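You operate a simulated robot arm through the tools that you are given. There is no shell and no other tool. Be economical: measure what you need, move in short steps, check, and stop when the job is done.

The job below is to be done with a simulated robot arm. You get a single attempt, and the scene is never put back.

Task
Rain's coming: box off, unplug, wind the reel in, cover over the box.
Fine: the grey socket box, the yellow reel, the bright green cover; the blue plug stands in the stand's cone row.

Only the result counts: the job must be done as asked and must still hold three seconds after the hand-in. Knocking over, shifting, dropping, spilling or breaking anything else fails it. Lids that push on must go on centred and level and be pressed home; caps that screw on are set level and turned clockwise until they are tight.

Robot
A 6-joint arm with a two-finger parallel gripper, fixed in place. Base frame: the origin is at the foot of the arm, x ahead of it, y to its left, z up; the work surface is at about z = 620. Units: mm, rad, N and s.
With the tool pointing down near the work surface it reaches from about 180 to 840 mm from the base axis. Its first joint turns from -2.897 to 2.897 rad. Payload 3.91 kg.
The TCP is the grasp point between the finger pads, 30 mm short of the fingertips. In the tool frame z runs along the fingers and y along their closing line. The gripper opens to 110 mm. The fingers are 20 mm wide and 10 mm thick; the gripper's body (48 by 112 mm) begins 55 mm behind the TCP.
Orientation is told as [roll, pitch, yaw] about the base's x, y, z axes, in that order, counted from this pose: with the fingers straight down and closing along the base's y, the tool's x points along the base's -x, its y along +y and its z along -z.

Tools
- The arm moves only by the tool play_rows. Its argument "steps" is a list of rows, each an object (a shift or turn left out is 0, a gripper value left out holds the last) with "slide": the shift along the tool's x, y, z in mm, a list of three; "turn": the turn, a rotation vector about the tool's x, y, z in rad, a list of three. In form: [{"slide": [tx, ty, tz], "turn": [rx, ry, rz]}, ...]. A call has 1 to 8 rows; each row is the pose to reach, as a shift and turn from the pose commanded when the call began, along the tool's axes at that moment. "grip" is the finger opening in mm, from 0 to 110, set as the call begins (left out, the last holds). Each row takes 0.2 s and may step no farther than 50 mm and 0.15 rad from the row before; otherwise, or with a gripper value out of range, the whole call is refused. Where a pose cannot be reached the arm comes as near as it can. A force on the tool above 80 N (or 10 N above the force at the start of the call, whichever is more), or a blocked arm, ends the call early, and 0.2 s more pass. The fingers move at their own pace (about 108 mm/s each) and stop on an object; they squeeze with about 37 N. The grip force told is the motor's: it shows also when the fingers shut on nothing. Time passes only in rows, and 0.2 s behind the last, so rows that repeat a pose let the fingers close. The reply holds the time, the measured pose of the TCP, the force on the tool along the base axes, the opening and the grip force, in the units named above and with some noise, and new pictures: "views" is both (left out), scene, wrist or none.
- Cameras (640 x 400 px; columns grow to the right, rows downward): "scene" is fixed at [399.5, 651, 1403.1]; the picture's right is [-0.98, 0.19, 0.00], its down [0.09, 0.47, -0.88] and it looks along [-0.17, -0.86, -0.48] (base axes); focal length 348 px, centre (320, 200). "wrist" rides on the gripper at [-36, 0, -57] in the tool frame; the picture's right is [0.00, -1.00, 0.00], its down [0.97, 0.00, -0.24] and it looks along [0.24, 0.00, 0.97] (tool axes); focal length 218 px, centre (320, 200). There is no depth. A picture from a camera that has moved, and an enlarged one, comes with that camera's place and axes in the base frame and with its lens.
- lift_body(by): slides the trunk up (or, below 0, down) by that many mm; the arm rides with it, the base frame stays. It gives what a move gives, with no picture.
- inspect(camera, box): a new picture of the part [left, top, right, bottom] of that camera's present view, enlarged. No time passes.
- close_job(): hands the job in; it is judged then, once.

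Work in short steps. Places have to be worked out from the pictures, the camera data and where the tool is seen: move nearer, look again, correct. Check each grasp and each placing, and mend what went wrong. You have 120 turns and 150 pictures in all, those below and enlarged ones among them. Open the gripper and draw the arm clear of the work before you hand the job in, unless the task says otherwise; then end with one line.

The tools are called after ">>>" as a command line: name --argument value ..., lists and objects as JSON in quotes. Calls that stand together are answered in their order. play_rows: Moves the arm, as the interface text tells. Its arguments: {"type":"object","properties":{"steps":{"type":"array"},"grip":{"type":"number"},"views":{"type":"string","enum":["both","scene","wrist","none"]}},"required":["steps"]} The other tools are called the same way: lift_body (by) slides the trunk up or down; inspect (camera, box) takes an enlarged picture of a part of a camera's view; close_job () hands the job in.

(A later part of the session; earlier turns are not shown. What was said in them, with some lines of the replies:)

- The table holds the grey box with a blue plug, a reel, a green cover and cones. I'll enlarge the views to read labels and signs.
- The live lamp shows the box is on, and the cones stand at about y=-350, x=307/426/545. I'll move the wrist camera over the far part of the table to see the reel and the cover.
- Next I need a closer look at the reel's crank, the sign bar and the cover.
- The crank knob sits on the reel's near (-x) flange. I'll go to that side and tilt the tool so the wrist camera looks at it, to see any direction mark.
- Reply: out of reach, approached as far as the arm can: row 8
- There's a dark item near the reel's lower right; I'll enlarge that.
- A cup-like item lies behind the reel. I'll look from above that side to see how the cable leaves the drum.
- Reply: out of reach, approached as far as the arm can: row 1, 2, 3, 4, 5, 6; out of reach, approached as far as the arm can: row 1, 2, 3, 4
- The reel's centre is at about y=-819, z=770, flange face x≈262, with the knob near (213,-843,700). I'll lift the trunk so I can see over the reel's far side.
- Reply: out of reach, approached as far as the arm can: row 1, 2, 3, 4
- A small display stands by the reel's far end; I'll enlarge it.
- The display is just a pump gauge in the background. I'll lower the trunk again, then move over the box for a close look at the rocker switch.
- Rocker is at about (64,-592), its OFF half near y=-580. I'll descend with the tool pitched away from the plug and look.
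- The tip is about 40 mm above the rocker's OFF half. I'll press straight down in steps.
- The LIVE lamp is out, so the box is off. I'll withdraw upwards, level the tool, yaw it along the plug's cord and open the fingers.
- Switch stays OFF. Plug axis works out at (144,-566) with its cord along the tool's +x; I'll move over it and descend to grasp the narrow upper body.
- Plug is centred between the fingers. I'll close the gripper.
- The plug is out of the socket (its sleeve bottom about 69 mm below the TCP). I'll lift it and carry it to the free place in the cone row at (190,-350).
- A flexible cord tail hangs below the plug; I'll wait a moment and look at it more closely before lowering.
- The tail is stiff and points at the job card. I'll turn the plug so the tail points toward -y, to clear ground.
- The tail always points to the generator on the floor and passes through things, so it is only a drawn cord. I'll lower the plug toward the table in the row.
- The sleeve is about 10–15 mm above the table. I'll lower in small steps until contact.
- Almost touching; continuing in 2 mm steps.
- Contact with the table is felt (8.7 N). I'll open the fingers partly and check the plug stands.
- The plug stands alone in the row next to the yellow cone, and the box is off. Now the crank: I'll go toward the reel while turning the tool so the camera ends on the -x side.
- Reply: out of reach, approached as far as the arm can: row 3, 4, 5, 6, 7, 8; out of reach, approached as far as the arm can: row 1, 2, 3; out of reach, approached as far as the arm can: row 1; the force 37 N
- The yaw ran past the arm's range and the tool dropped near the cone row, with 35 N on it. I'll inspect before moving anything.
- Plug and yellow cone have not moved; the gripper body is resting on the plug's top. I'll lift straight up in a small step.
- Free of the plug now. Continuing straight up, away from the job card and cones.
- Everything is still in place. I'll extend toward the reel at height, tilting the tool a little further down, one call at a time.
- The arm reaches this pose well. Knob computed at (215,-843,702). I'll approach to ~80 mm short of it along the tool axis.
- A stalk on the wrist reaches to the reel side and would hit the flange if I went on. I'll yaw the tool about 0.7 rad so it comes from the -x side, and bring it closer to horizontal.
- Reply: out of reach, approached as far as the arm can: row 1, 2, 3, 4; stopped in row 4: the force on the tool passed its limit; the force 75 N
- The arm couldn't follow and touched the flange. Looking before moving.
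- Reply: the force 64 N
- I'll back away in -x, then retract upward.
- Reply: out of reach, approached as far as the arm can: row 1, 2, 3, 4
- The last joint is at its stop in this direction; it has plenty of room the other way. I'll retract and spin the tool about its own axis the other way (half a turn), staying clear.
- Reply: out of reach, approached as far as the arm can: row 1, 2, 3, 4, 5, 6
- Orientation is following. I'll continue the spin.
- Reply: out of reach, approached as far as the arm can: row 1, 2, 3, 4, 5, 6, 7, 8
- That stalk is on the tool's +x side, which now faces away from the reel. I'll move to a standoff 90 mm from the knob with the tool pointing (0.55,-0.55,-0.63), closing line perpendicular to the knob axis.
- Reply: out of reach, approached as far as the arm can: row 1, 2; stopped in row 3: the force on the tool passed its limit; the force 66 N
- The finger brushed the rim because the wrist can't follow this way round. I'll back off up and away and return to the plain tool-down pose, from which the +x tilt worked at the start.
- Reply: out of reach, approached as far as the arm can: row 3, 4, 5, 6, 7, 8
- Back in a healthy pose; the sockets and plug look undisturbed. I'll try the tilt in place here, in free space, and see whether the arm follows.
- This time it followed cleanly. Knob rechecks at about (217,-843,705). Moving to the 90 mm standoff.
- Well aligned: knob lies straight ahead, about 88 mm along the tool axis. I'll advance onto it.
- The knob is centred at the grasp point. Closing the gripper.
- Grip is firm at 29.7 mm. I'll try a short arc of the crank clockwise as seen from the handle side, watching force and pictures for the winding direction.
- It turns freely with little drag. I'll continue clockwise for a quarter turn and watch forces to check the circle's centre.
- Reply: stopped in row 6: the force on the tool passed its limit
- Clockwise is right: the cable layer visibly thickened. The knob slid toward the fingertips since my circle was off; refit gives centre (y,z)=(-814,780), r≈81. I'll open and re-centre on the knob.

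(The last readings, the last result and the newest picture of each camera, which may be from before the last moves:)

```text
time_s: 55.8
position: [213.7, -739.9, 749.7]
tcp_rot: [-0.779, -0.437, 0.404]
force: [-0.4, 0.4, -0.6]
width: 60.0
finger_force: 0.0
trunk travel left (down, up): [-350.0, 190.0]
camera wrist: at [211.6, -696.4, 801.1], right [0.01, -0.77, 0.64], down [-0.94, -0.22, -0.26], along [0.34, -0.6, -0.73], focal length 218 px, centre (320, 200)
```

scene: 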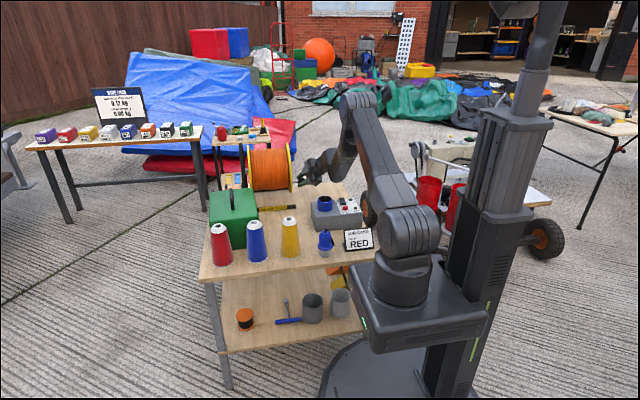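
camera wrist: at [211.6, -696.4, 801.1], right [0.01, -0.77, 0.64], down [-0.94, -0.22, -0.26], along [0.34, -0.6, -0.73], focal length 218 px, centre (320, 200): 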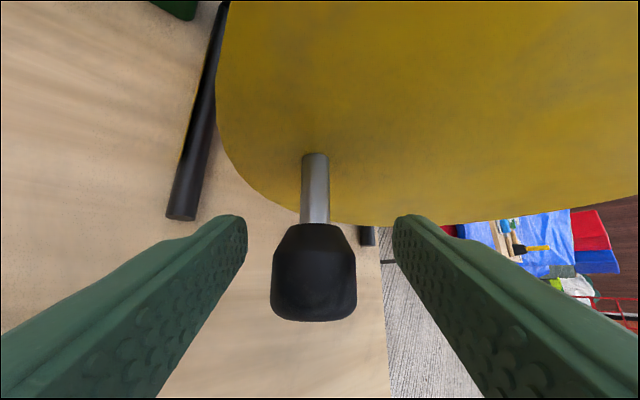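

Knob is now at about (214,-747,738). Re-centring and gripping again.

>>> play_rows --steps '[{"slide": [7.1, 2.5, 11.6]}, {"slide": [7.1, 2.5, 11.6]}]' --views "none"

>>> play_rows --grip 0 --steps '[{"slide": [0, 0, 0]}, {"slide": [0, 0, 0]}, {"slide": [0, 0, 0]}]' --views "wrist"

```text
time_s: 56.4
position: [213.3, -746.3, 735.6]
tcp_rot: [-0.779, -0.437, 0.403]
force: [0.1, -0.6, 0.6]
width: 60.2
finger_force: 0.1
trunk travel left (down, up): [-350.0, 190.0]
```

```text
time_s: 57.2
position: [214.7, -747.3, 737.0]
tcp_rot: [-0.777, -0.436, 0.403]
force: [1.3, -2.1, 1.7]
width: 29.4
finger_force: 45.0
trunk travel left (down, up): [-350.0, 190.0]
camera wrist: at [211.4, -703.5, 789.1], right [0.01, -0.77, 0.64], down [-0.94, -0.22, -0.26], along [0.34, -0.6, -0.73], focal length 218 px, centre (320, 200)
```

wrist: 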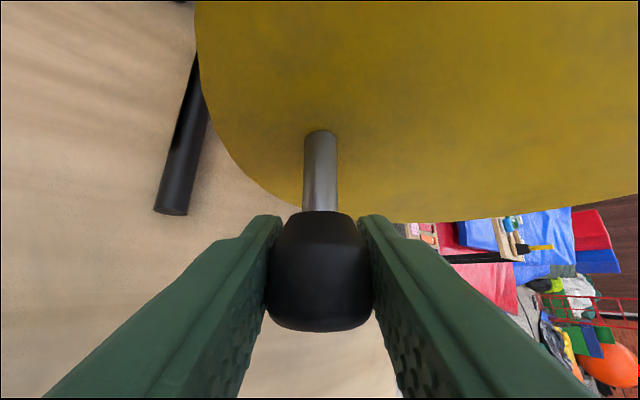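

Knob centred again. Continuing clockwise a short way on the new circle, checking forces.

>>> play_rows --steps '[{"slide": [-8.6, -3.5, -13.2]}, {"slide": [-16.7, -10, -25.5]}, {"slide": [-23.9, -19.5, -36.6]}]' --views "wrist"

>>> inspect --camera "scene" --box '[240, 130, 340, 210]'

```text
time_s: 58.0
position: [213.1, -732.3, 781.7]
tcp_rot: [-0.778, -0.436, 0.404]
force: [-2.3, 12.3, -2.9]
width: 29.4
finger_force: 44.8
trunk travel left (down, up): [-350.0, 190.0]
camera wrist: at [211.3, -689.0, 834.9], right [0.01, -0.77, 0.64], down [-0.94, -0.22, -0.26], along [0.34, -0.6, -0.73], focal length 218 px, centre (320, 200)
```

wrist: 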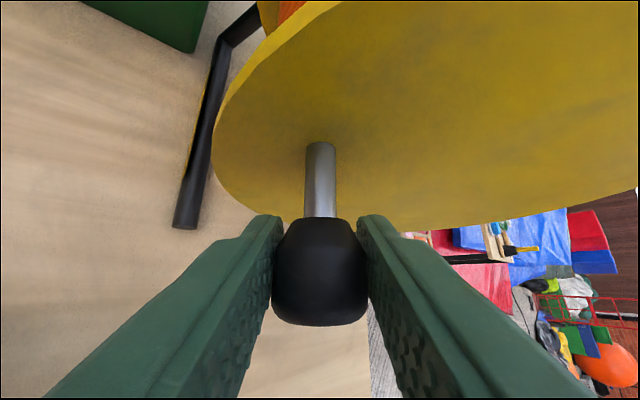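

```text
5.00 times, centred on (290, 170) of scene
camera zoom: at [399.5, 651.0, 1403.1], right [-0.98, 0.19, 0.0], down [0.09, 0.47, -0.88], along [-0.17, -0.86, -0.48], focal length 1738 px, centre (470, 350)
```

zoom: 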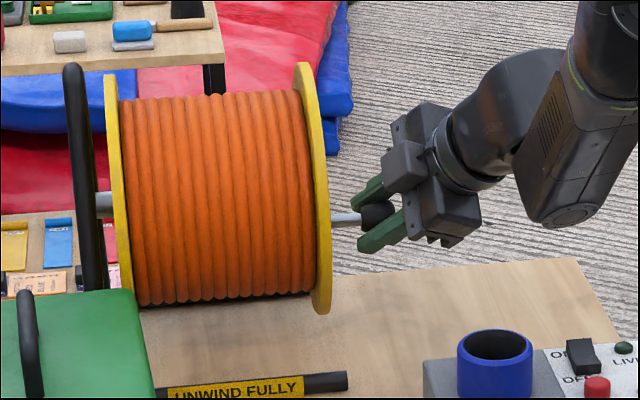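

Refit: centre (-814,777.5), r=78. Continuing over the top with this circle.

>>> play_rows --steps '[{"slide": [-7.2, -14.2, -11.2]}, {"slide": [-12.3, -31.2, -19.2]}, {"slide": [-14.8, -50.1, -23.4]}, {"slide": [-14.7, -69.6, -23.6]}, {"slide": [-12, -88.5, -19.8]}, {"slide": [-6.8, -105.5, -12.3]}]' --views "wrist"

>>> inspect --camera "scene" --box '[240, 130, 340, 210]'

```text
time_s: 59.4
position: [213.1, -807.0, 860.3]
tcp_rot: [-0.777, -0.437, 0.404]
force: [-1.0, 1.1, -5.9]
width: 29.5
finger_force: 45.4
trunk travel left (down, up): [-350.0, 190.0]
camera wrist: at [211.2, -763.6, 912.7], right [0.01, -0.77, 0.64], down [-0.94, -0.22, -0.26], along [0.34, -0.6, -0.73], focal length 218 px, centre (320, 200)
```

wrist: 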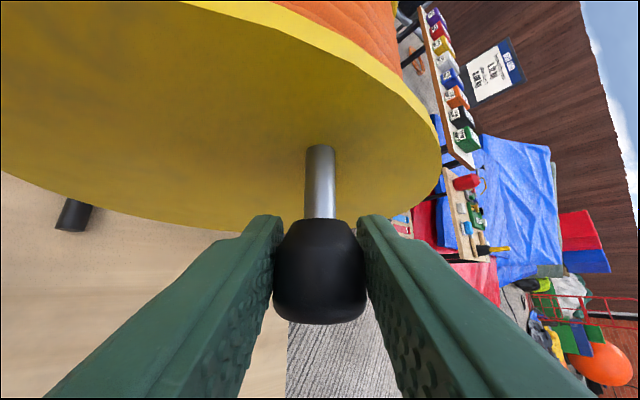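

```text
5.00 times, centred on (290, 170) of scene
camera zoom: at [399.5, 651.0, 1403.1], right [-0.98, 0.19, 0.0], down [0.09, 0.47, -0.88], along [-0.17, -0.86, -0.48], focal length 1738 px, centre (470, 350)
```

zoom: 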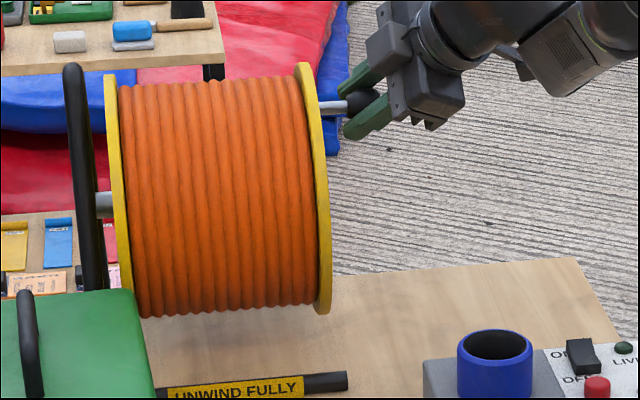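

The layer thickened again and grip holds. Continuing clockwise down the far side.

>>> play_rows --steps '[{"slide": [7.3, -14.4, 10.9]}, {"slide": [16.4, -24.9, 24.5]}, {"slide": [26.5, -31.1, 39.7]}, {"slide": [37.2, -32.5, 55.9]}, {"slide": [47.6, -29.1, 71.9]}, {"slide": [57.3, -21, 86.7]}]' --views "wrist"

>>> inspect --camera "scene" --box '[240, 130, 340, 210]'

```text
time_s: 59.8
position: [214.9, -811.0, 858.3]
tcp_rot: [-0.76, -0.445, 0.413]
force: [-12.5, 49.3, 13.4]
width: 29.5
finger_force: 44.8
trunk travel left (down, up): [-350.0, 190.0]
stopped in row 2: the force on the tool passed its limit (the readings are from after the stop); the commanded pose is now the measured one
camera wrist: at [211.4, -769.0, 911.2], right [0.02, -0.78, 0.62], down [-0.94, -0.23, -0.26], along [0.35, -0.58, -0.74], focal length 218 px, centre (320, 200)
```

wrist: 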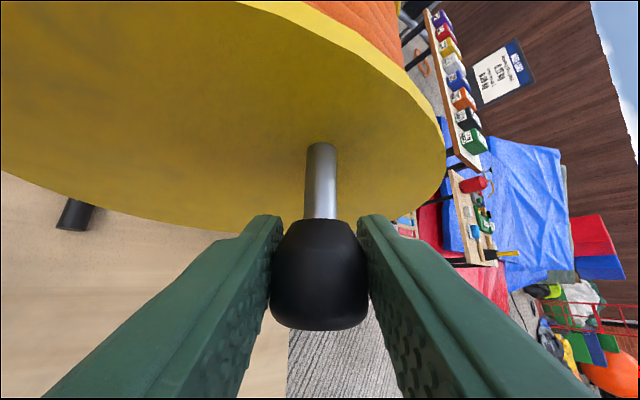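

```text
5.00 times, centred on (290, 170) of scene
camera zoom: at [399.5, 651.0, 1403.1], right [-0.98, 0.19, 0.0], down [0.09, 0.47, -0.88], along [-0.17, -0.86, -0.48], focal length 1738 px, centre (470, 350)
```

zoom: 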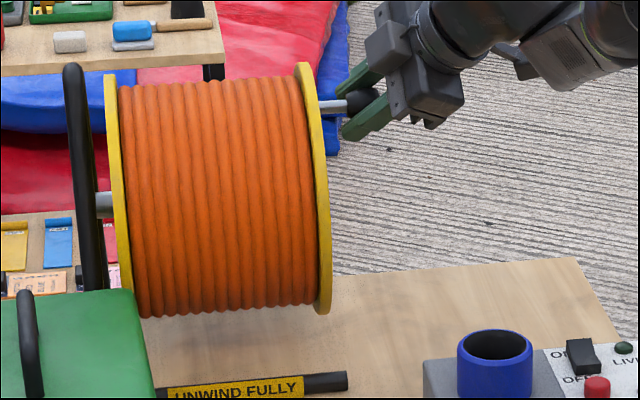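

A firm stop came at the top (about 200° wound), possibly the end stop. I'll push once more gently along the tangent to tell an end stop from a path error.

>>> play_rows --grip 60 --steps '[{"slide": [0, 0, 0]}, {"slide": [0, 0, 0]}]' --views "wrist"

```text
time_s: 60.4
position: [214.9, -816.6, 853.0]
tcp_rot: [-0.755, -0.444, 0.406]
force: [-0.4, 0.7, 0.0]
width: 59.8
finger_force: 0.2
trunk travel left (down, up): [-350.0, 190.0]
camera wrist: at [212.7, -774.5, 906.2], right [0.02, -0.78, 0.62], down [-0.94, -0.22, -0.26], along [0.34, -0.58, -0.74], focal length 218 px, centre (320, 200)
```

wrist: 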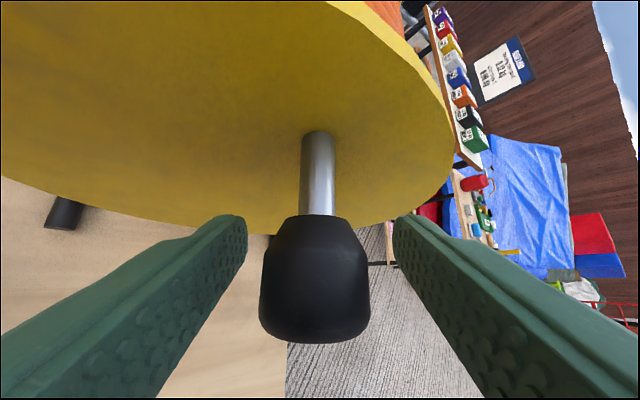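

The knob sits exactly at the top. I'll regrip it and try another small clockwise arc.

>>> play_rows --grip 0 --steps '[{"slide": [-0.5, 1.4, -3.5]}, {"slide": [-0.5, 1.4, -3.5]}, {"slide": [-0.5, 1.4, -3.5]}]' --views "none"

>>> play_rows --steps '[{"slide": [1.8, -3.6, 2.6]}, {"slide": [3.7, -7.2, 5.3]}, {"slide": [5.7, -10.4, 8.3]}, {"slide": [7.8, -13.6, 11.4]}]' --views "wrist"

```text
time_s: 61.2
position: [214.9, -814.2, 852.6]
tcp_rot: [-0.757, -0.443, 0.406]
force: [5.4, -4.1, -5.4]
width: 29.5
finger_force: 44.2
trunk travel left (down, up): [-350.0, 190.0]
```

```text
time_s: 62.0
position: [215.0, -818.0, 847.6]
tcp_rot: [-0.735, -0.452, 0.412]
force: [-7.6, 51.9, 7.9]
width: 29.8
finger_force: 45.5
trunk travel left (down, up): [-350.0, 190.0]
stopped in row 3: the force on the tool passed its limit (the readings are from after the stop); the commanded pose is now the measured one
camera wrist: at [212.1, -777.4, 902.9], right [0.03, -0.8, 0.6], down [-0.94, -0.23, -0.26], along [0.35, -0.56, -0.75], focal length 218 px, centre (320, 200)
```

wrist: 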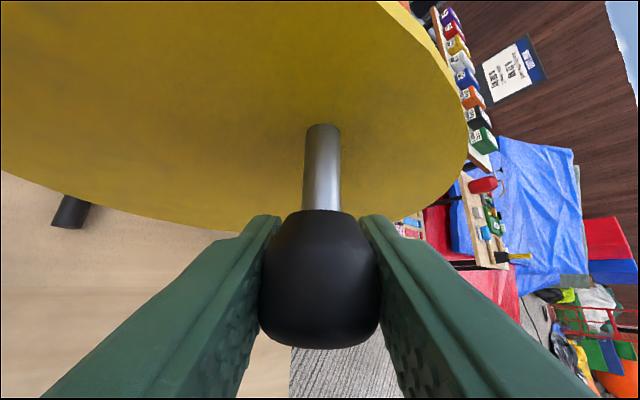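

It's a solid end stop, so the reel is fully wound in. I'll release the knob and back off along the tool axis.

>>> play_rows --grip 70 --steps '[{"slide": [0, 0, 0]}, {"slide": [0, 0, 0]}, {"slide": [0, 0, -40]}, {"slide": [0, 0, -80]}, {"slide": [0, 0, -120]}]' --views "both"

>>> inspect --camera "scene" --box '[190, 130, 390, 270]'

```text
time_s: 63.2
position: [146.8, -762.3, 926.7]
tcp_rot: [-0.738, -0.452, 0.407]
force: [0.0, 0.2, 0.3]
width: 70.1
finger_force: 0.1
trunk travel left (down, up): [-350.0, 190.0]
camera wrist: at [144.0, -722.4, 980.2], right [0.02, -0.8, 0.61], down [-0.94, -0.23, -0.26], along [0.35, -0.56, -0.75], focal length 218 px, centre (320, 200)
```

scene: 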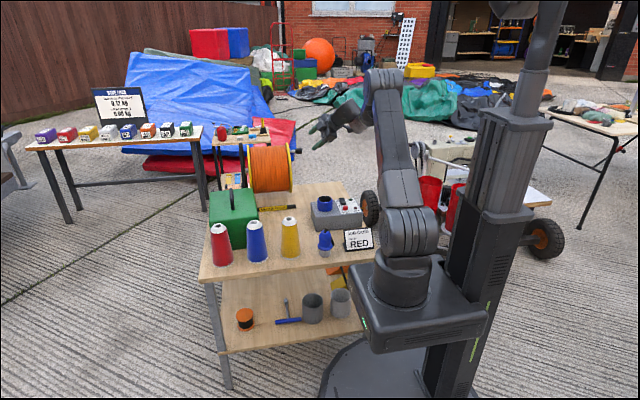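
wrist: 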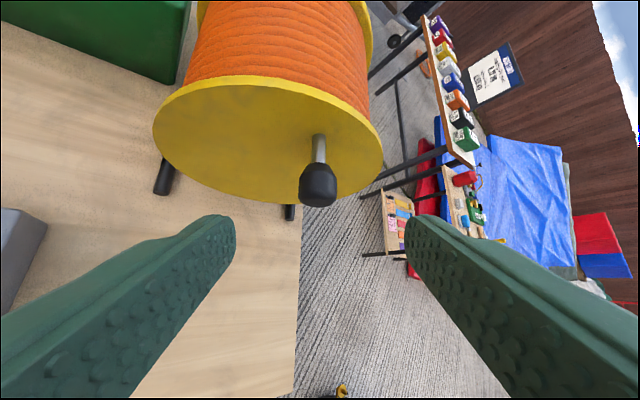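

```text
2.86 times, centred on (290, 200) of scene
camera zoom: at [399.5, 651.0, 1403.1], right [-0.98, 0.19, 0.0], down [0.09, 0.47, -0.88], along [-0.17, -0.86, -0.48], focal length 993 px, centre (406, 200)
```

zoom: 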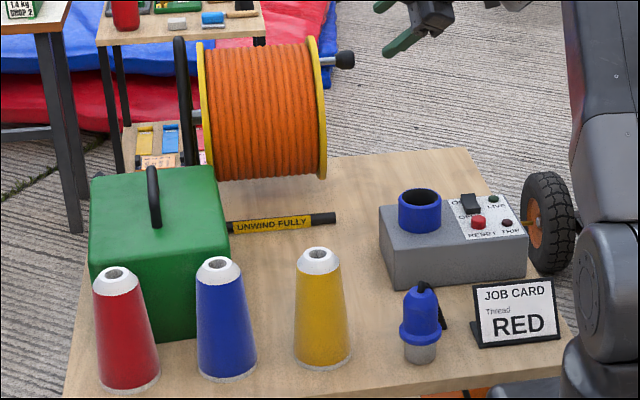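

Reel is wound, the rest undisturbed. Now the cover: I'll return to tool-down in free space first.

>>> play_rows --steps '[{"slide": [-11, 10, -16], "turn": [-0.1, 0.09, 0.034]}, {"slide": [-23, 20, -33], "turn": [-0.2, 0.18, 0.068]}, {"slide": [-34, 30, -49], "turn": [-0.3, 0.272, 0.103]}, {"slide": [-46, 40, -65], "turn": [-0.41, 0.372, 0.14]}, {"slide": [-57, 50, -82], "turn": [-0.52, 0.472, 0.178]}, {"slide": [-69, 59, -98], "turn": [-0.625, 0.567, 0.214]}]' --views "none"

```text
refused: row 4 steps farther than a row can; nothing moved
```

>>> play_rows --steps '[{"slide": [-11, 10, -16], "turn": [-0.09, 0.081, 0.031]}, {"slide": [-23, 20, -33], "turn": [-0.18, 0.162, 0.062]}, {"slide": [-34, 30, -49], "turn": [-0.27, 0.243, 0.093]}, {"slide": [-46, 40, -65], "turn": [-0.36, 0.324, 0.124]}, {"slide": [-57, 50, -82], "turn": [-0.45, 0.405, 0.155]}, {"slide": [-69, 59, -98], "turn": [-0.54, 0.486, 0.185]}, {"slide": [-69, 59, -98], "turn": [-0.625, 0.567, 0.214]}]' --views "none"

```text
time_s: 64.8
position: [147.1, -633.0, 972.0]
tcp_rot: [-0.034, -0.273, 0.01]
force: [0.5, -0.1, -0.5]
width: 69.7
finger_force: 0.1
out of reach, approached as far as the arm can: row 5, 6, 7
trunk travel left (down, up): [-350.0, 190.0]
```

>>> play_rows --steps '[{"slide": [-29, 26, 8], "turn": [0.007, 0.054, 0]}, {"slide": [-58, 52, 16], "turn": [0.014, 0.108, 0]}, {"slide": [-87, 78, 24], "turn": [0.02, 0.162, 0]}, {"slide": [-116, 104, 32], "turn": [0.027, 0.216, 0]}, {"slide": [-144, 130, 40], "turn": [0.034, 0.273, 0]}]' --views "none"

```text
time_s: 66.0
position: [265.3, -499.3, 935.4]
tcp_rot: [-0.069, -0.255, 0.011]
force: [-0.8, 0.1, -0.1]
width: 70.1
finger_force: 0.0
out of reach, approached as far as the arm can: row 1, 2, 3, 4, 5
trunk travel left (down, up): [-350.0, 190.0]
```

The tool keeps a small tilt; I'll see whether it can be levelled here, with a view.

>>> play_rows --steps '[{"turn": [0.0, 0.1, 0]}, {"turn": [0.03, 0.18, 0]}, {"turn": [0.069, 0.255, 0]}]' --views "both"

```text
time_s: 66.8
position: [264.7, -500.5, 934.9]
tcp_rot: [-0.069, -0.254, 0.01]
force: [-0.8, -0.1, -0.1]
width: 70.0
finger_force: 0.0
out of reach, approached as far as the arm can: row 1, 2, 3
trunk travel left (down, up): [-350.0, 190.0]
camera wrist: at [284.6, -495.2, 999.0], right [-0.01, -1.0, 0.07], down [-1.0, 0.01, -0.01], along [0.01, -0.07, -1.0], focal length 218 px, centre (320, 200)
```

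scene: 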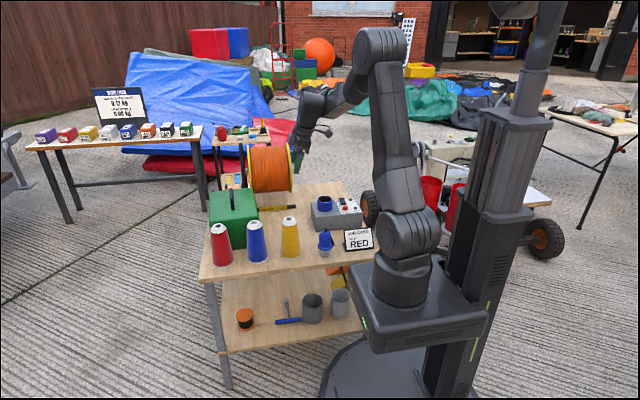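
wrist: 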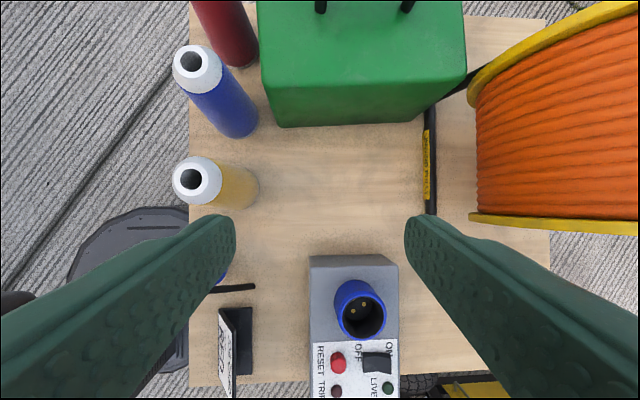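

The wrist is in its alternate branch, which keeps a ~0.25 rad tilt toward +x; that's workable if I hold the same tilt throughout. I'll move over the cover to measure it.

>>> play_rows --steps '[{"slide": [-40, -12, 2], "turn": [0, -0.05, 0]}, {"slide": [-80, -25, 2], "turn": [0, -0.08, 0]}, {"slide": [-120, -38, 2], "turn": [0, -0.08, 0]}, {"slide": [-155, -50, 2], "turn": [0, -0.08, 0]}]' --views "wrist"

```text
time_s: 67.8
position: [416.8, -548.4, 974.7]
tcp_rot: [-0.07, -0.334, 0.015]
force: [0.1, 0.0, 0.0]
width: 69.9
finger_force: 0.0
trunk travel left (down, up): [-350.0, 190.0]
camera wrist: at [431.1, -543.4, 1040.8], right [-0.01, -1.0, 0.07], down [-1.0, 0.0, -0.09], along [0.09, -0.07, -0.99], focal length 218 px, centre (320, 200)
```

wrist: 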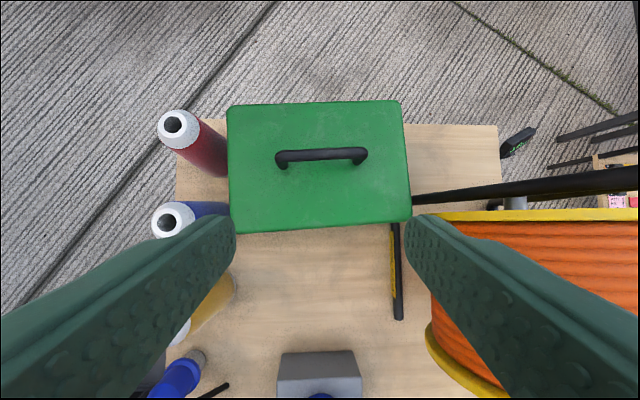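

The cover is ~217 (y) × 156 (x) at about (500,-562), so it must be turned 90° to fit the box; that needs a truly vertical tool, so I must undo the wrist flip. I'll raise the trunk and do it in free space: first align the tool with the forearm.

>>> lift_body --by 190

>>> play_rows --steps '[{"slide": [35, -2.5, 17], "turn": [0.09, 0.001, 0]}, {"slide": [70, -5, 34], "turn": [0.18, 0.002, 0]}, {"slide": [105, -7.5, 52], "turn": [0.28, 0.003, 0]}, {"slide": [140, -10, 69], "turn": [0.37, 0.004, 0]}, {"slide": [176, -12.5, 86], "turn": [0.46, 0.005, 0]}, {"slide": [211, -15, 104], "turn": [0.55, 0.006, 0]}, {"slide": [246, -17.6, 121], "turn": [0.65, 0.007, 0]}]' --views "scene"

```text
time_s: 69.9
position: [415.4, -547.8, 1164.6]
tcp_rot: [-0.07, -0.334, 0.016]
force: [0.3, 0.2, -0.3]
width: 69.9
finger_force: 0.0
trunk travel left (down, up): [-540.0, 0.0]
```

```text
time_s: 71.5
position: [267.9, -594.7, 991.3]
tcp_rot: [-0.736, -0.168, 0.354]
force: [-5.8, -0.5, -0.1]
width: 70.1
finger_force: 0.0
out of reach, approached as far as the arm can: row 6
trunk travel left (down, up): [-540.0, 0.0]
```

scene: 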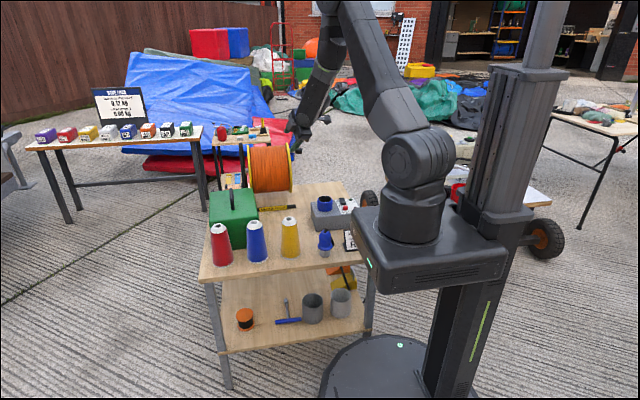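

The forearm is steeper than I assumed; let me settle and read the pose.

>>> play_rows --steps '[{"slide": [0, 0, 0]}, {"slide": [0, 0, 0]}]' --views "none"

```text
time_s: 72.1
position: [224.9, -577.2, 970.0]
tcp_rot: [-0.72, -0.328, 0.014]
force: [-0.5, -0.6, 0.7]
width: 70.1
finger_force: 0.0
trunk travel left (down, up): [-540.0, 0.0]
```

Now sweep the tool around the forearm axis via the -x side.

>>> play_rows --steps '[{"slide": [17, 4.6, -5], "turn": [-0.029, 0.107, 0]}, {"slide": [34, 9.3, -10], "turn": [-0.058, 0.214, 0]}, {"slide": [51.5, 14, -15], "turn": [-0.087, 0.321, 0]}, {"slide": [69, 18.6, -20], "turn": [-0.116, 0.429, 0]}, {"slide": [86, 23.2, -25], "turn": [-0.145, 0.536, 0]}, {"slide": [86, 23.2, -25], "turn": [-0.145, 0.536, 0]}]' --views "none"

```text
time_s: 73.5
position: [136.4, -495.7, 896.5]
tcp_rot: [-0.58, 0.096, -0.308]
force: [0.1, 0.3, -0.7]
width: 70.0
finger_force: 0.0
out of reach, approached as far as the arm can: row 1, 2, 3, 4, 5, 6
trunk travel left (down, up): [-540.0, 0.0]
```

>>> play_rows --steps '[{"slide": [1.5, -8, -12.5], "turn": [-0.114, -0.008, 0]}, {"slide": [3, -16, -25], "turn": [-0.228, -0.015, 0]}, {"slide": [4.4, -24, -37.5], "turn": [-0.342, -0.023, 0]}, {"slide": [5.8, -32.7, -50], "turn": [-0.455, -0.03, 0]}, {"slide": [5.8, -32.7, -50], "turn": [-0.455, -0.03, 0]}]' --views "scene"

```text
time_s: 74.7
position: [114.4, -316.2, 812.0]
tcp_rot: [-0.171, 0.062, -0.3]
force: [-0.5, -0.3, -0.2]
width: 70.1
finger_force: 0.0
out of reach, approached as far as the arm can: row 1, 2, 3, 4, 5
trunk travel left (down, up): [-540.0, 0.0]
```

scene: 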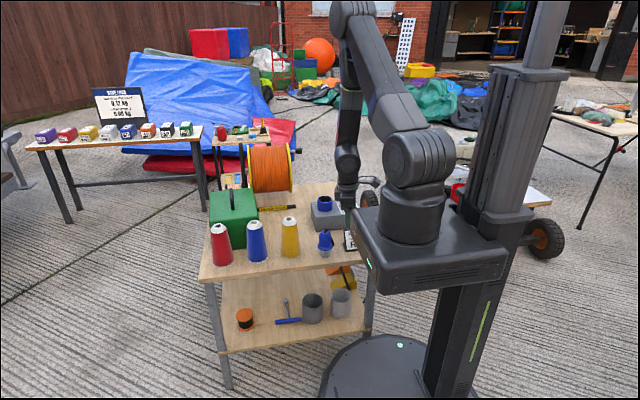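

The arm went near-straight and low but touched nothing. I now think the right way is: tool outward above the forearm line, then swing straight down through it. First back out to the outward pose.

>>> play_rows --steps '[{"slide": [-21.5, -30.3, -16.2], "turn": [0.058, -0.065, 0]}, {"slide": [-43, -60.6, -32.4], "turn": [0.116, -0.13, 0]}, {"slide": [-64.5, -90.9, -48.6], "turn": [0.174, -0.194, 0]}, {"slide": [-86, -121, -64.9], "turn": [0.232, -0.259, 0]}, {"slide": [-107.5, -151, -81], "turn": [0.29, -0.324, 0]}, {"slide": [-129, -181.5, -97.3], "turn": [0.349, -0.389, 0]}, {"slide": [-150.5, -212, -113.5], "turn": [0.407, -0.453, 0]}, {"slide": [-172, -242, -130], "turn": [0.465, -0.518, 0]}]' --views "none"

```text
time_s: 76.5
position: [226.2, -576.1, 973.8]
tcp_rot: [-0.686, -0.408, -0.084]
force: [-0.1, 0.8, 0.4]
width: 70.2
finger_force: 0.1
out of reach, approached as far as the arm can: row 2, 3, 4, 5, 6
trunk travel left (down, up): [-540.0, 0.0]
```

Outward pose reached. Now swing the tool straight down in the vertical plane of the arm.

>>> play_rows --steps '[{"slide": [11, 16.5, -8], "turn": [-0.109, 0.074, 0]}, {"slide": [22, 33, -16.6], "turn": [-0.218, 0.148, 0]}, {"slide": [34, 49.5, -25], "turn": [-0.327, 0.223, 0]}, {"slide": [45, 66, -33], "turn": [-0.435, 0.297, 0]}, {"slide": [56, 82.5, -41.4], "turn": [-0.544, 0.371, 0]}, {"slide": [67.4, 99, -49.7], "turn": [-0.653, 0.445, 0]}, {"slide": [67.4, 99, -49.7], "turn": [-0.653, 0.445, 0]}]' --views "none"

```text
time_s: 78.1
position: [182.8, -462.2, 924.4]
tcp_rot: [0.009, 0.006, -0.232]
force: [0.5, 0.5, 0.0]
width: 70.0
finger_force: 0.1
out of reach, approached as far as the arm can: row 1, 2
trunk travel left (down, up): [-540.0, 0.0]
```

The wrist is back in its normal branch with a truly vertical tool. I'll go above the cover's handle, yawing so the fingers close along x.

>>> play_rows --grip 80 --steps '[{"slide": [-41, -3, -15], "turn": [0, 0, 0.145]}, {"slide": [-82, -6, -30], "turn": [0, 0, 0.29]}, {"slide": [-123, -9, -45], "turn": [0, 0, 0.435]}, {"slide": [-164, -12, -60], "turn": [0, 0, 0.58]}, {"slide": [-205, -15.5, -70], "turn": [0, 0, 0.725]}, {"slide": [-246, -18.5, -70], "turn": [0, 0, 0.87]}, {"slide": [-287, -22, -70], "turn": [0, 0, 1.015]}, {"slide": [-328, -25, -70], "turn": [0, 0, 1.16]}]' --views "none"

```text
time_s: 79.9
position: [498.2, -564.4, 991.4]
tcp_rot: [-0.001, 0.012, -1.395]
force: [-0.1, 0.0, -0.5]
width: 80.0
finger_force: 0.2
trunk travel left (down, up): [-540.0, 0.0]
```

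Following well. Finish the yaw, lower a bit and look.

>>> play_rows --steps '[{"slide": [0, 0, 20], "turn": [0, 0, 0.06]}, {"slide": [0, 0, 40], "turn": [0, 0, 0.12]}]' --views "wrist"

```text
time_s: 80.5
position: [495.9, -564.2, 952.2]
tcp_rot: [-0.003, 0.011, -1.513]
force: [-0.1, 0.2, 0.6]
width: 80.1
finger_force: 0.0
trunk travel left (down, up): [-540.0, 0.0]
camera wrist: at [497.9, -600.0, 1008.5], right [-1.0, -0.06, 0.0], down [-0.06, 0.97, 0.25], along [-0.02, 0.25, -0.97], focal length 218 px, centre (320, 200)
```

wrist: 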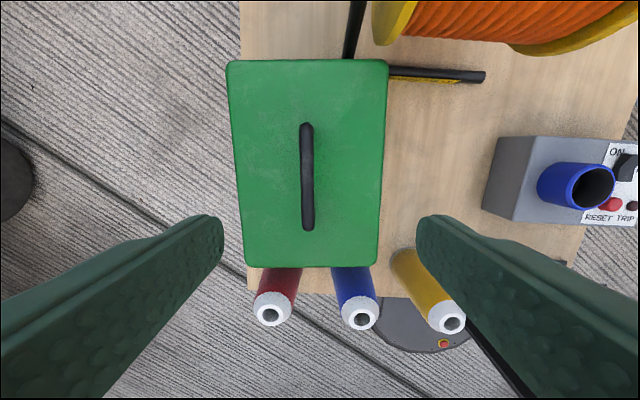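

Cover centre/handle resolves to about (507,-566), bar z≈790, cover top z≈757, yaw ≈+0.065; it's about 235×168. Descend above the bar, stopping with tips short of the top.

>>> play_rows --steps '[{"slide": [-2, 11, 0]}, {"slide": [-2, 11, 40]}, {"slide": [-2, 11, 80]}, {"slide": [-2, 11, 115]}, {"slide": [-2, 11, 140]}, {"slide": [-2, 11, 153]}]' --views "wrist"

>>> inspect --camera "scene" --box '[190, 130, 290, 230]'

```text
time_s: 81.9
position: [505.9, -563.8, 798.0]
tcp_rot: [-0.002, 0.01, -1.512]
force: [-0.7, 0.6, 0.1]
width: 80.1
finger_force: 0.1
trunk travel left (down, up): [-540.0, 0.0]
camera wrist: at [508.4, -600.0, 855.5], right [-1.0, -0.06, 0.0], down [-0.06, 0.97, 0.25], along [-0.02, 0.25, -0.97], focal length 218 px, centre (320, 200)
```

wrist: 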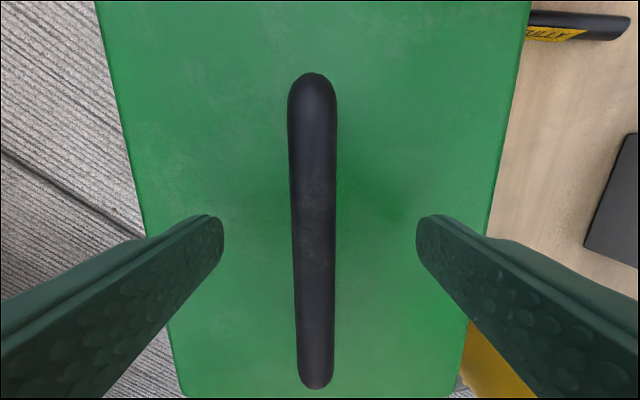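

```text
4.00 times, centred on (240, 180) of scene
camera zoom: at [399.5, 651.0, 1403.1], right [-0.98, 0.19, 0.0], down [0.09, 0.47, -0.88], along [-0.17, -0.86, -0.48], focal length 1391 px, centre (640, 280)
```

zoom: 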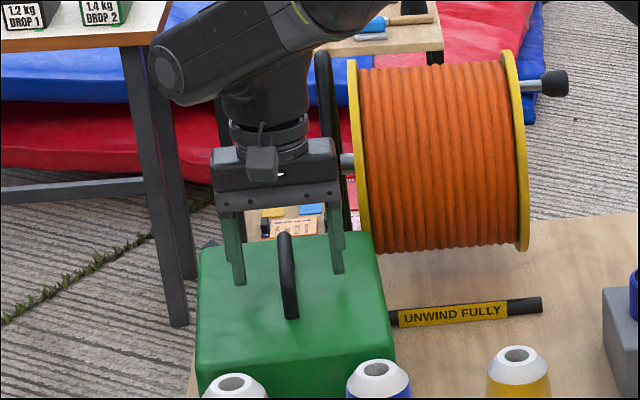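

Well centred on the handle. Closing the gripper, then a small test lift.

>>> play_rows --grip 0 --steps '[{"slide": [0, 2.5, 2]}, {"slide": [0, 2.5, 2]}, {"slide": [0, 2.5, 2]}, {"slide": [0, 2.5, 2]}]' --views "none"

>>> play_rows --steps '[{"slide": [0, 0, -8]}, {"slide": [0, 0, -20]}]' --views "both"

```text
time_s: 82.9
position: [508.7, -564.8, 797.7]
tcp_rot: [-0.002, 0.01, -1.511]
force: [1.4, -0.2, 0.7]
width: 13.3
finger_force: 37.7
trunk travel left (down, up): [-540.0, 0.0]
```

```text
time_s: 83.5
position: [508.5, -563.7, 815.6]
tcp_rot: [-0.003, 0.011, -1.511]
force: [0.1, -0.5, -3.4]
width: 13.5
finger_force: 37.1
trunk travel left (down, up): [-540.0, 0.0]
camera wrist: at [510.4, -599.9, 873.8], right [-1.0, -0.06, 0.0], down [-0.06, 0.97, 0.25], along [-0.02, 0.25, -0.97], focal length 218 px, centre (320, 200)
```

scene: 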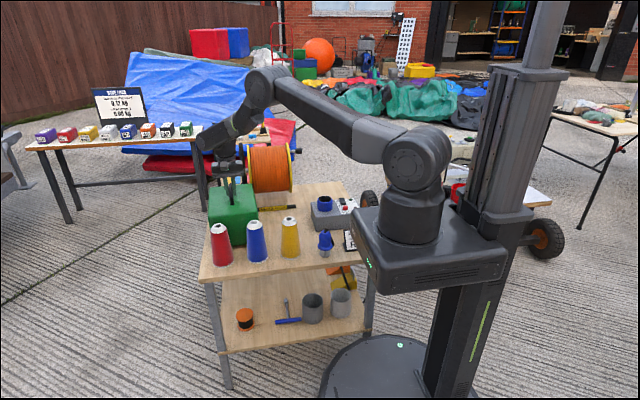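
wrist: 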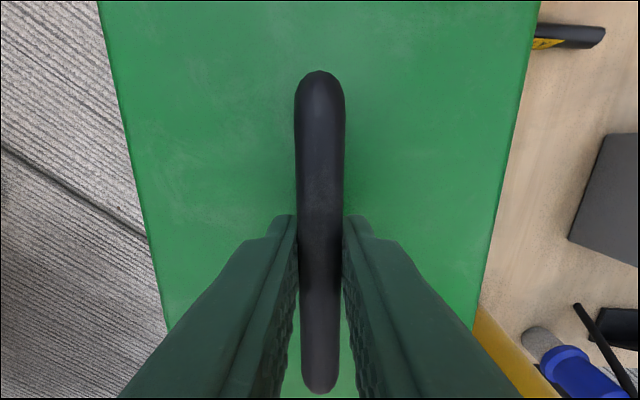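

The cover lifted cleanly (3.4 N). I'll raise it above cone and reel-knob height first.

>>> play_rows --steps '[{"slide": [0, 0, -35]}, {"slide": [0, 0, -75]}, {"slide": [0, 0, -115]}, {"slide": [0, 0, -150]}, {"slide": [0, 0, -180]}]' --views "none"

```text
time_s: 84.7
position: [509.4, -564.2, 996.9]
tcp_rot: [-0.004, 0.011, -1.511]
force: [0.4, 0.8, -4.4]
width: 13.7
finger_force: 36.9
trunk travel left (down, up): [-540.0, 0.0]
```

>>> play_rows --steps '[{"slide": [6, -16, 0]}, {"slide": [16, -44, 0]}, {"slide": [27, -73, 0]}, {"slide": [38, -102, 0]}, {"slide": [49, -131, 0]}, {"slide": [60, -160, 0]}, {"slide": [70, -188, 0]}, {"slide": [76, -204, 0]}]' --views "scene"

```text
time_s: 86.5
position: [300.1, -500.8, 996.8]
tcp_rot: [-0.002, 0.009, -1.511]
force: [0.1, -0.3, -5.4]
width: 13.5
finger_force: 37.2
trunk travel left (down, up): [-540.0, 0.0]
```

scene: 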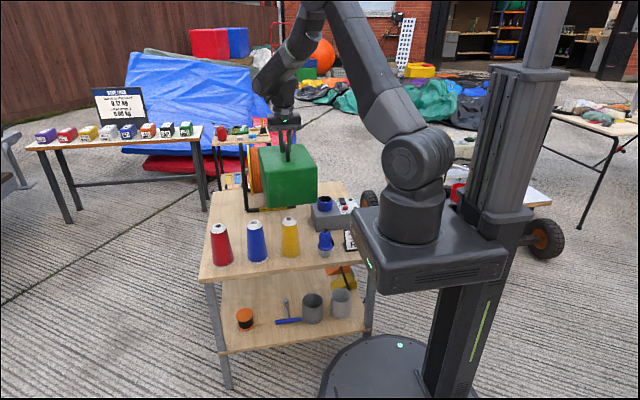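

Carrying well. Now translate to over the box while yawing the cover 90°.

>>> play_rows --steps '[{"slide": [-6, -26, 0], "turn": [0, 0, -0.14]}, {"slide": [-12.7, -51, 0], "turn": [0, 0, -0.28]}, {"slide": [-19, -77, 0], "turn": [0, 0, -0.42]}, {"slide": [-25.4, -103, 0], "turn": [0, 0, -0.56]}, {"slide": [-32, -128, 0], "turn": [0, 0, -0.7]}, {"slide": [-38, -154, 0], "turn": [0, 0, -0.84]}, {"slide": [-44.5, -180, 0], "turn": [0, 0, -0.98]}, {"slide": [-50.8, -205.4, 0], "turn": [0, 0, -1.12]}]' --views "none"

```text
time_s: 88.3
position: [97.0, -564.9, 998.2]
tcp_rot: [0.009, 0.006, -0.393]
force: [-0.6, 0.0, -3.5]
width: 13.6
finger_force: 37.4
trunk travel left (down, up): [-540.0, 0.0]
```

>>> play_rows --steps '[{"turn": [0, 0, -0.14]}, {"turn": [0, 0, -0.28]}, {"turn": [-0.01, 0, -0.4]}, {"turn": [-0.01, 0, -0.4]}]' --views "both"

>>> inspect --camera "scene" --box '[270, 100, 390, 260]'

```text
time_s: 89.3
position: [99.1, -565.4, 997.6]
tcp_rot: [0.02, -0.001, 0.01]
force: [-0.2, 0.8, -4.0]
width: 13.5
finger_force: 36.8
trunk travel left (down, up): [-540.0, 0.0]
camera wrist: at [134.7, -564.7, 1055.0], right [0.01, -1.0, -0.02], down [-0.97, -0.01, 0.24], along [-0.24, 0.02, -0.97], focal length 218 px, centre (320, 200)
```

scene: 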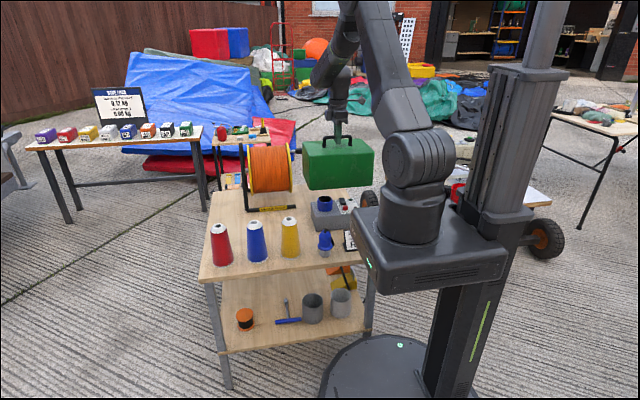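
wrist: 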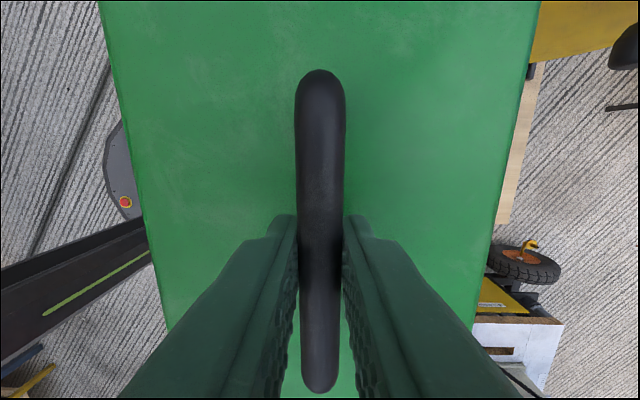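

```text
2.50 times, centred on (330, 180) of scene
camera zoom: at [399.5, 651.0, 1403.1], right [-0.98, 0.19, 0.0], down [0.09, 0.47, -0.88], along [-0.17, -0.86, -0.48], focal length 869 px, centre (295, 250)
```

zoom: 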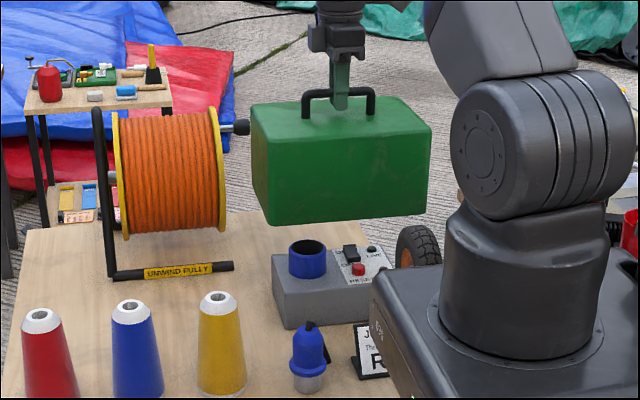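

Cover is aligned long-side along x over the box. I'll correct the small roll, descend until its rim is just above the socket, and check alignment.

>>> play_rows --steps '[{"slide": [0.5, 1, 20], "turn": [0.01, 0, 0]}, {"slide": [1, 1.4, 40], "turn": [0.02, 0, 0]}, {"slide": [1, 1.4, 60], "turn": [0.02, 0, 0]}, {"slide": [1, 1.4, 68], "turn": [0.02, 0, 0]}, {"slide": [1, 1.4, 68], "turn": [0.02, 0, 0]}]' --views "none"

>>> inspect --camera "scene" --box '[290, 130, 390, 250]'

```text
time_s: 90.5
position: [97.9, -562.1, 928.9]
tcp_rot: [-0.001, -0.001, 0.009]
force: [-0.3, 0.2, -4.7]
width: 13.6
finger_force: 36.9
trunk travel left (down, up): [-540.0, 0.0]
```

```text
3.33 times, centred on (340, 190) of scene
camera zoom: at [399.5, 651.0, 1403.1], right [-0.98, 0.19, 0.0], down [0.09, 0.47, -0.88], along [-0.17, -0.86, -0.48], focal length 1159 px, centre (253, 233)
```

zoom: 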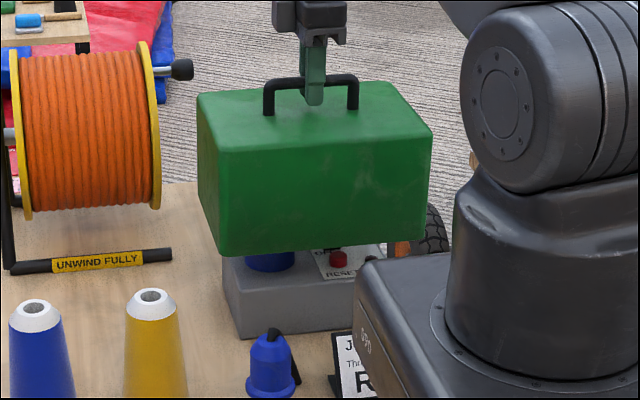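

Projected corners of cover and box agree with the picture within a couple of mm. Lowering on.

>>> play_rows --steps '[{"slide": [0, -1.5, 20]}, {"slide": [0, -1.5, 45]}, {"slide": [0, -1.5, 70]}, {"slide": [0, -1.5, 95]}, {"slide": [0, -1.5, 115]}, {"slide": [0, -1.5, 122]}]' --views "none"

```text
time_s: 91.9
position: [98.7, -561.5, 808.8]
tcp_rot: [0.0, 0.0, 0.008]
force: [0.4, 0.7, -3.6]
width: 13.6
finger_force: 36.7
trunk travel left (down, up): [-540.0, 0.0]
```

>>> play_rows --steps '[{"slide": [0, -2, 4]}, {"slide": [0, -2, 8]}]' --views "none"

>>> play_rows --steps '[{"slide": [0, 0, 2]}, {"slide": [0, 0, 4]}]' --views "none"

```text
time_s: 92.5
position: [98.5, -564.8, 800.8]
tcp_rot: [0.0, 0.001, 0.009]
force: [-0.3, 0.9, -4.6]
width: 13.7
finger_force: 36.6
trunk travel left (down, up): [-540.0, 0.0]
```

```text
time_s: 93.1
position: [97.9, -564.2, 798.4]
tcp_rot: [-0.004, 0.001, 0.009]
force: [2.4, 2.4, 10.5]
width: 13.8
finger_force: 36.5
trunk travel left (down, up): [-540.0, 0.0]
```

Contact at the expected height (z≈798), so the cover is down on the table around the box. Open and lift clear.

>>> play_rows --grip 60 --steps '[{"slide": [0, 0, 0]}, {"slide": [0, 0, 0]}, {"slide": [0, 0, -30]}, {"slide": [0, 0, -75]}, {"slide": [0, 0, -120]}]' --views "both"

>>> inspect --camera "scene" --box '[190, 130, 390, 270]'

```text
time_s: 94.3
position: [98.3, -565.5, 915.7]
tcp_rot: [-0.003, 0.0, 0.01]
force: [0.9, 0.2, -0.6]
width: 59.8
finger_force: 0.1
trunk travel left (down, up): [-540.0, 0.0]
camera wrist: at [133.5, -563.8, 973.4], right [0.01, -1.0, 0.0], down [-0.97, -0.01, 0.24], along [-0.24, 0.0, -0.97], focal length 218 px, centre (320, 200)
```

scene: 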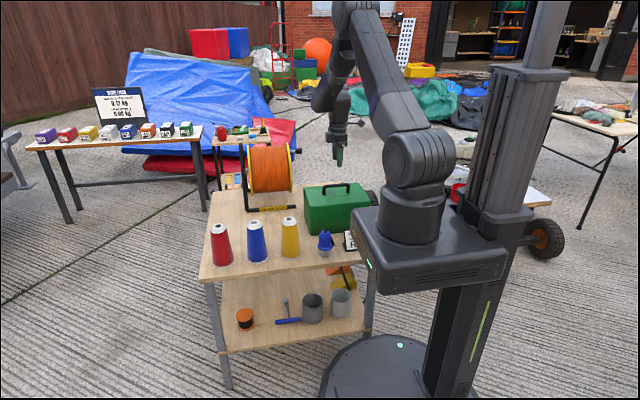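
wrist: 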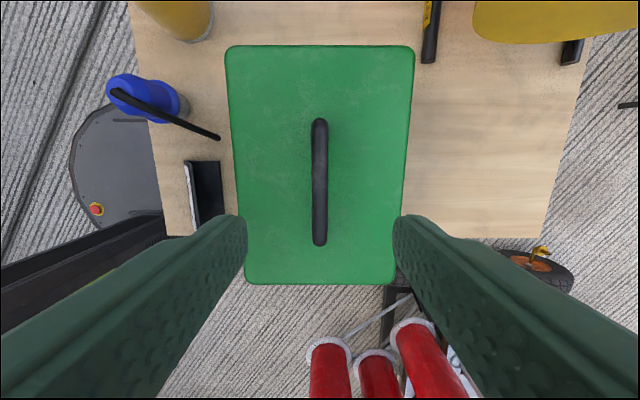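

```text
2.86 times, centred on (290, 200) of scene
camera zoom: at [399.5, 651.0, 1403.1], right [-0.98, 0.19, 0.0], down [0.09, 0.47, -0.88], along [-0.17, -0.86, -0.48], focal length 993 px, centre (406, 200)
```

zoom: 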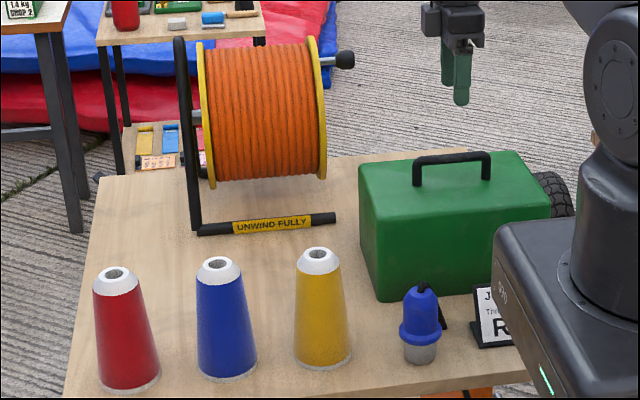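

The cover sits level and centred over the box, with the reel wound, the plug standing in the row and everything else in place. I'll draw the arm further clear.

>>> play_rows --steps '[{"slide": [0, 0, -40]}, {"slide": [0, 20, -80]}, {"slide": [0, 40, -120]}, {"slide": [0, 60, -150]}]' --views "scene"

```text
time_s: 95.3
position: [96.8, -503.8, 1065.5]
tcp_rot: [0.0, 0.0, 0.007]
force: [-1.4, 0.4, 0.3]
width: 59.8
finger_force: 0.1
trunk travel left (down, up): [-540.0, 0.0]
```

scene: 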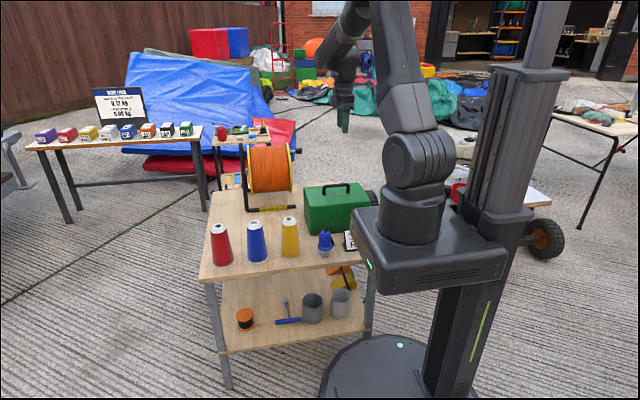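

The arm is clear and the scene is stable, so I'm handing in.

>>> close_job

```text
The job is handed in.
```

I switched the box off, stood the blue plug at the free end of the cone row, wound the reel in to its stop, set the green cover over the box, and handed the job in; on the way the gripper pressed on the plug once and touched the reel twice, but nothing visibly moved.
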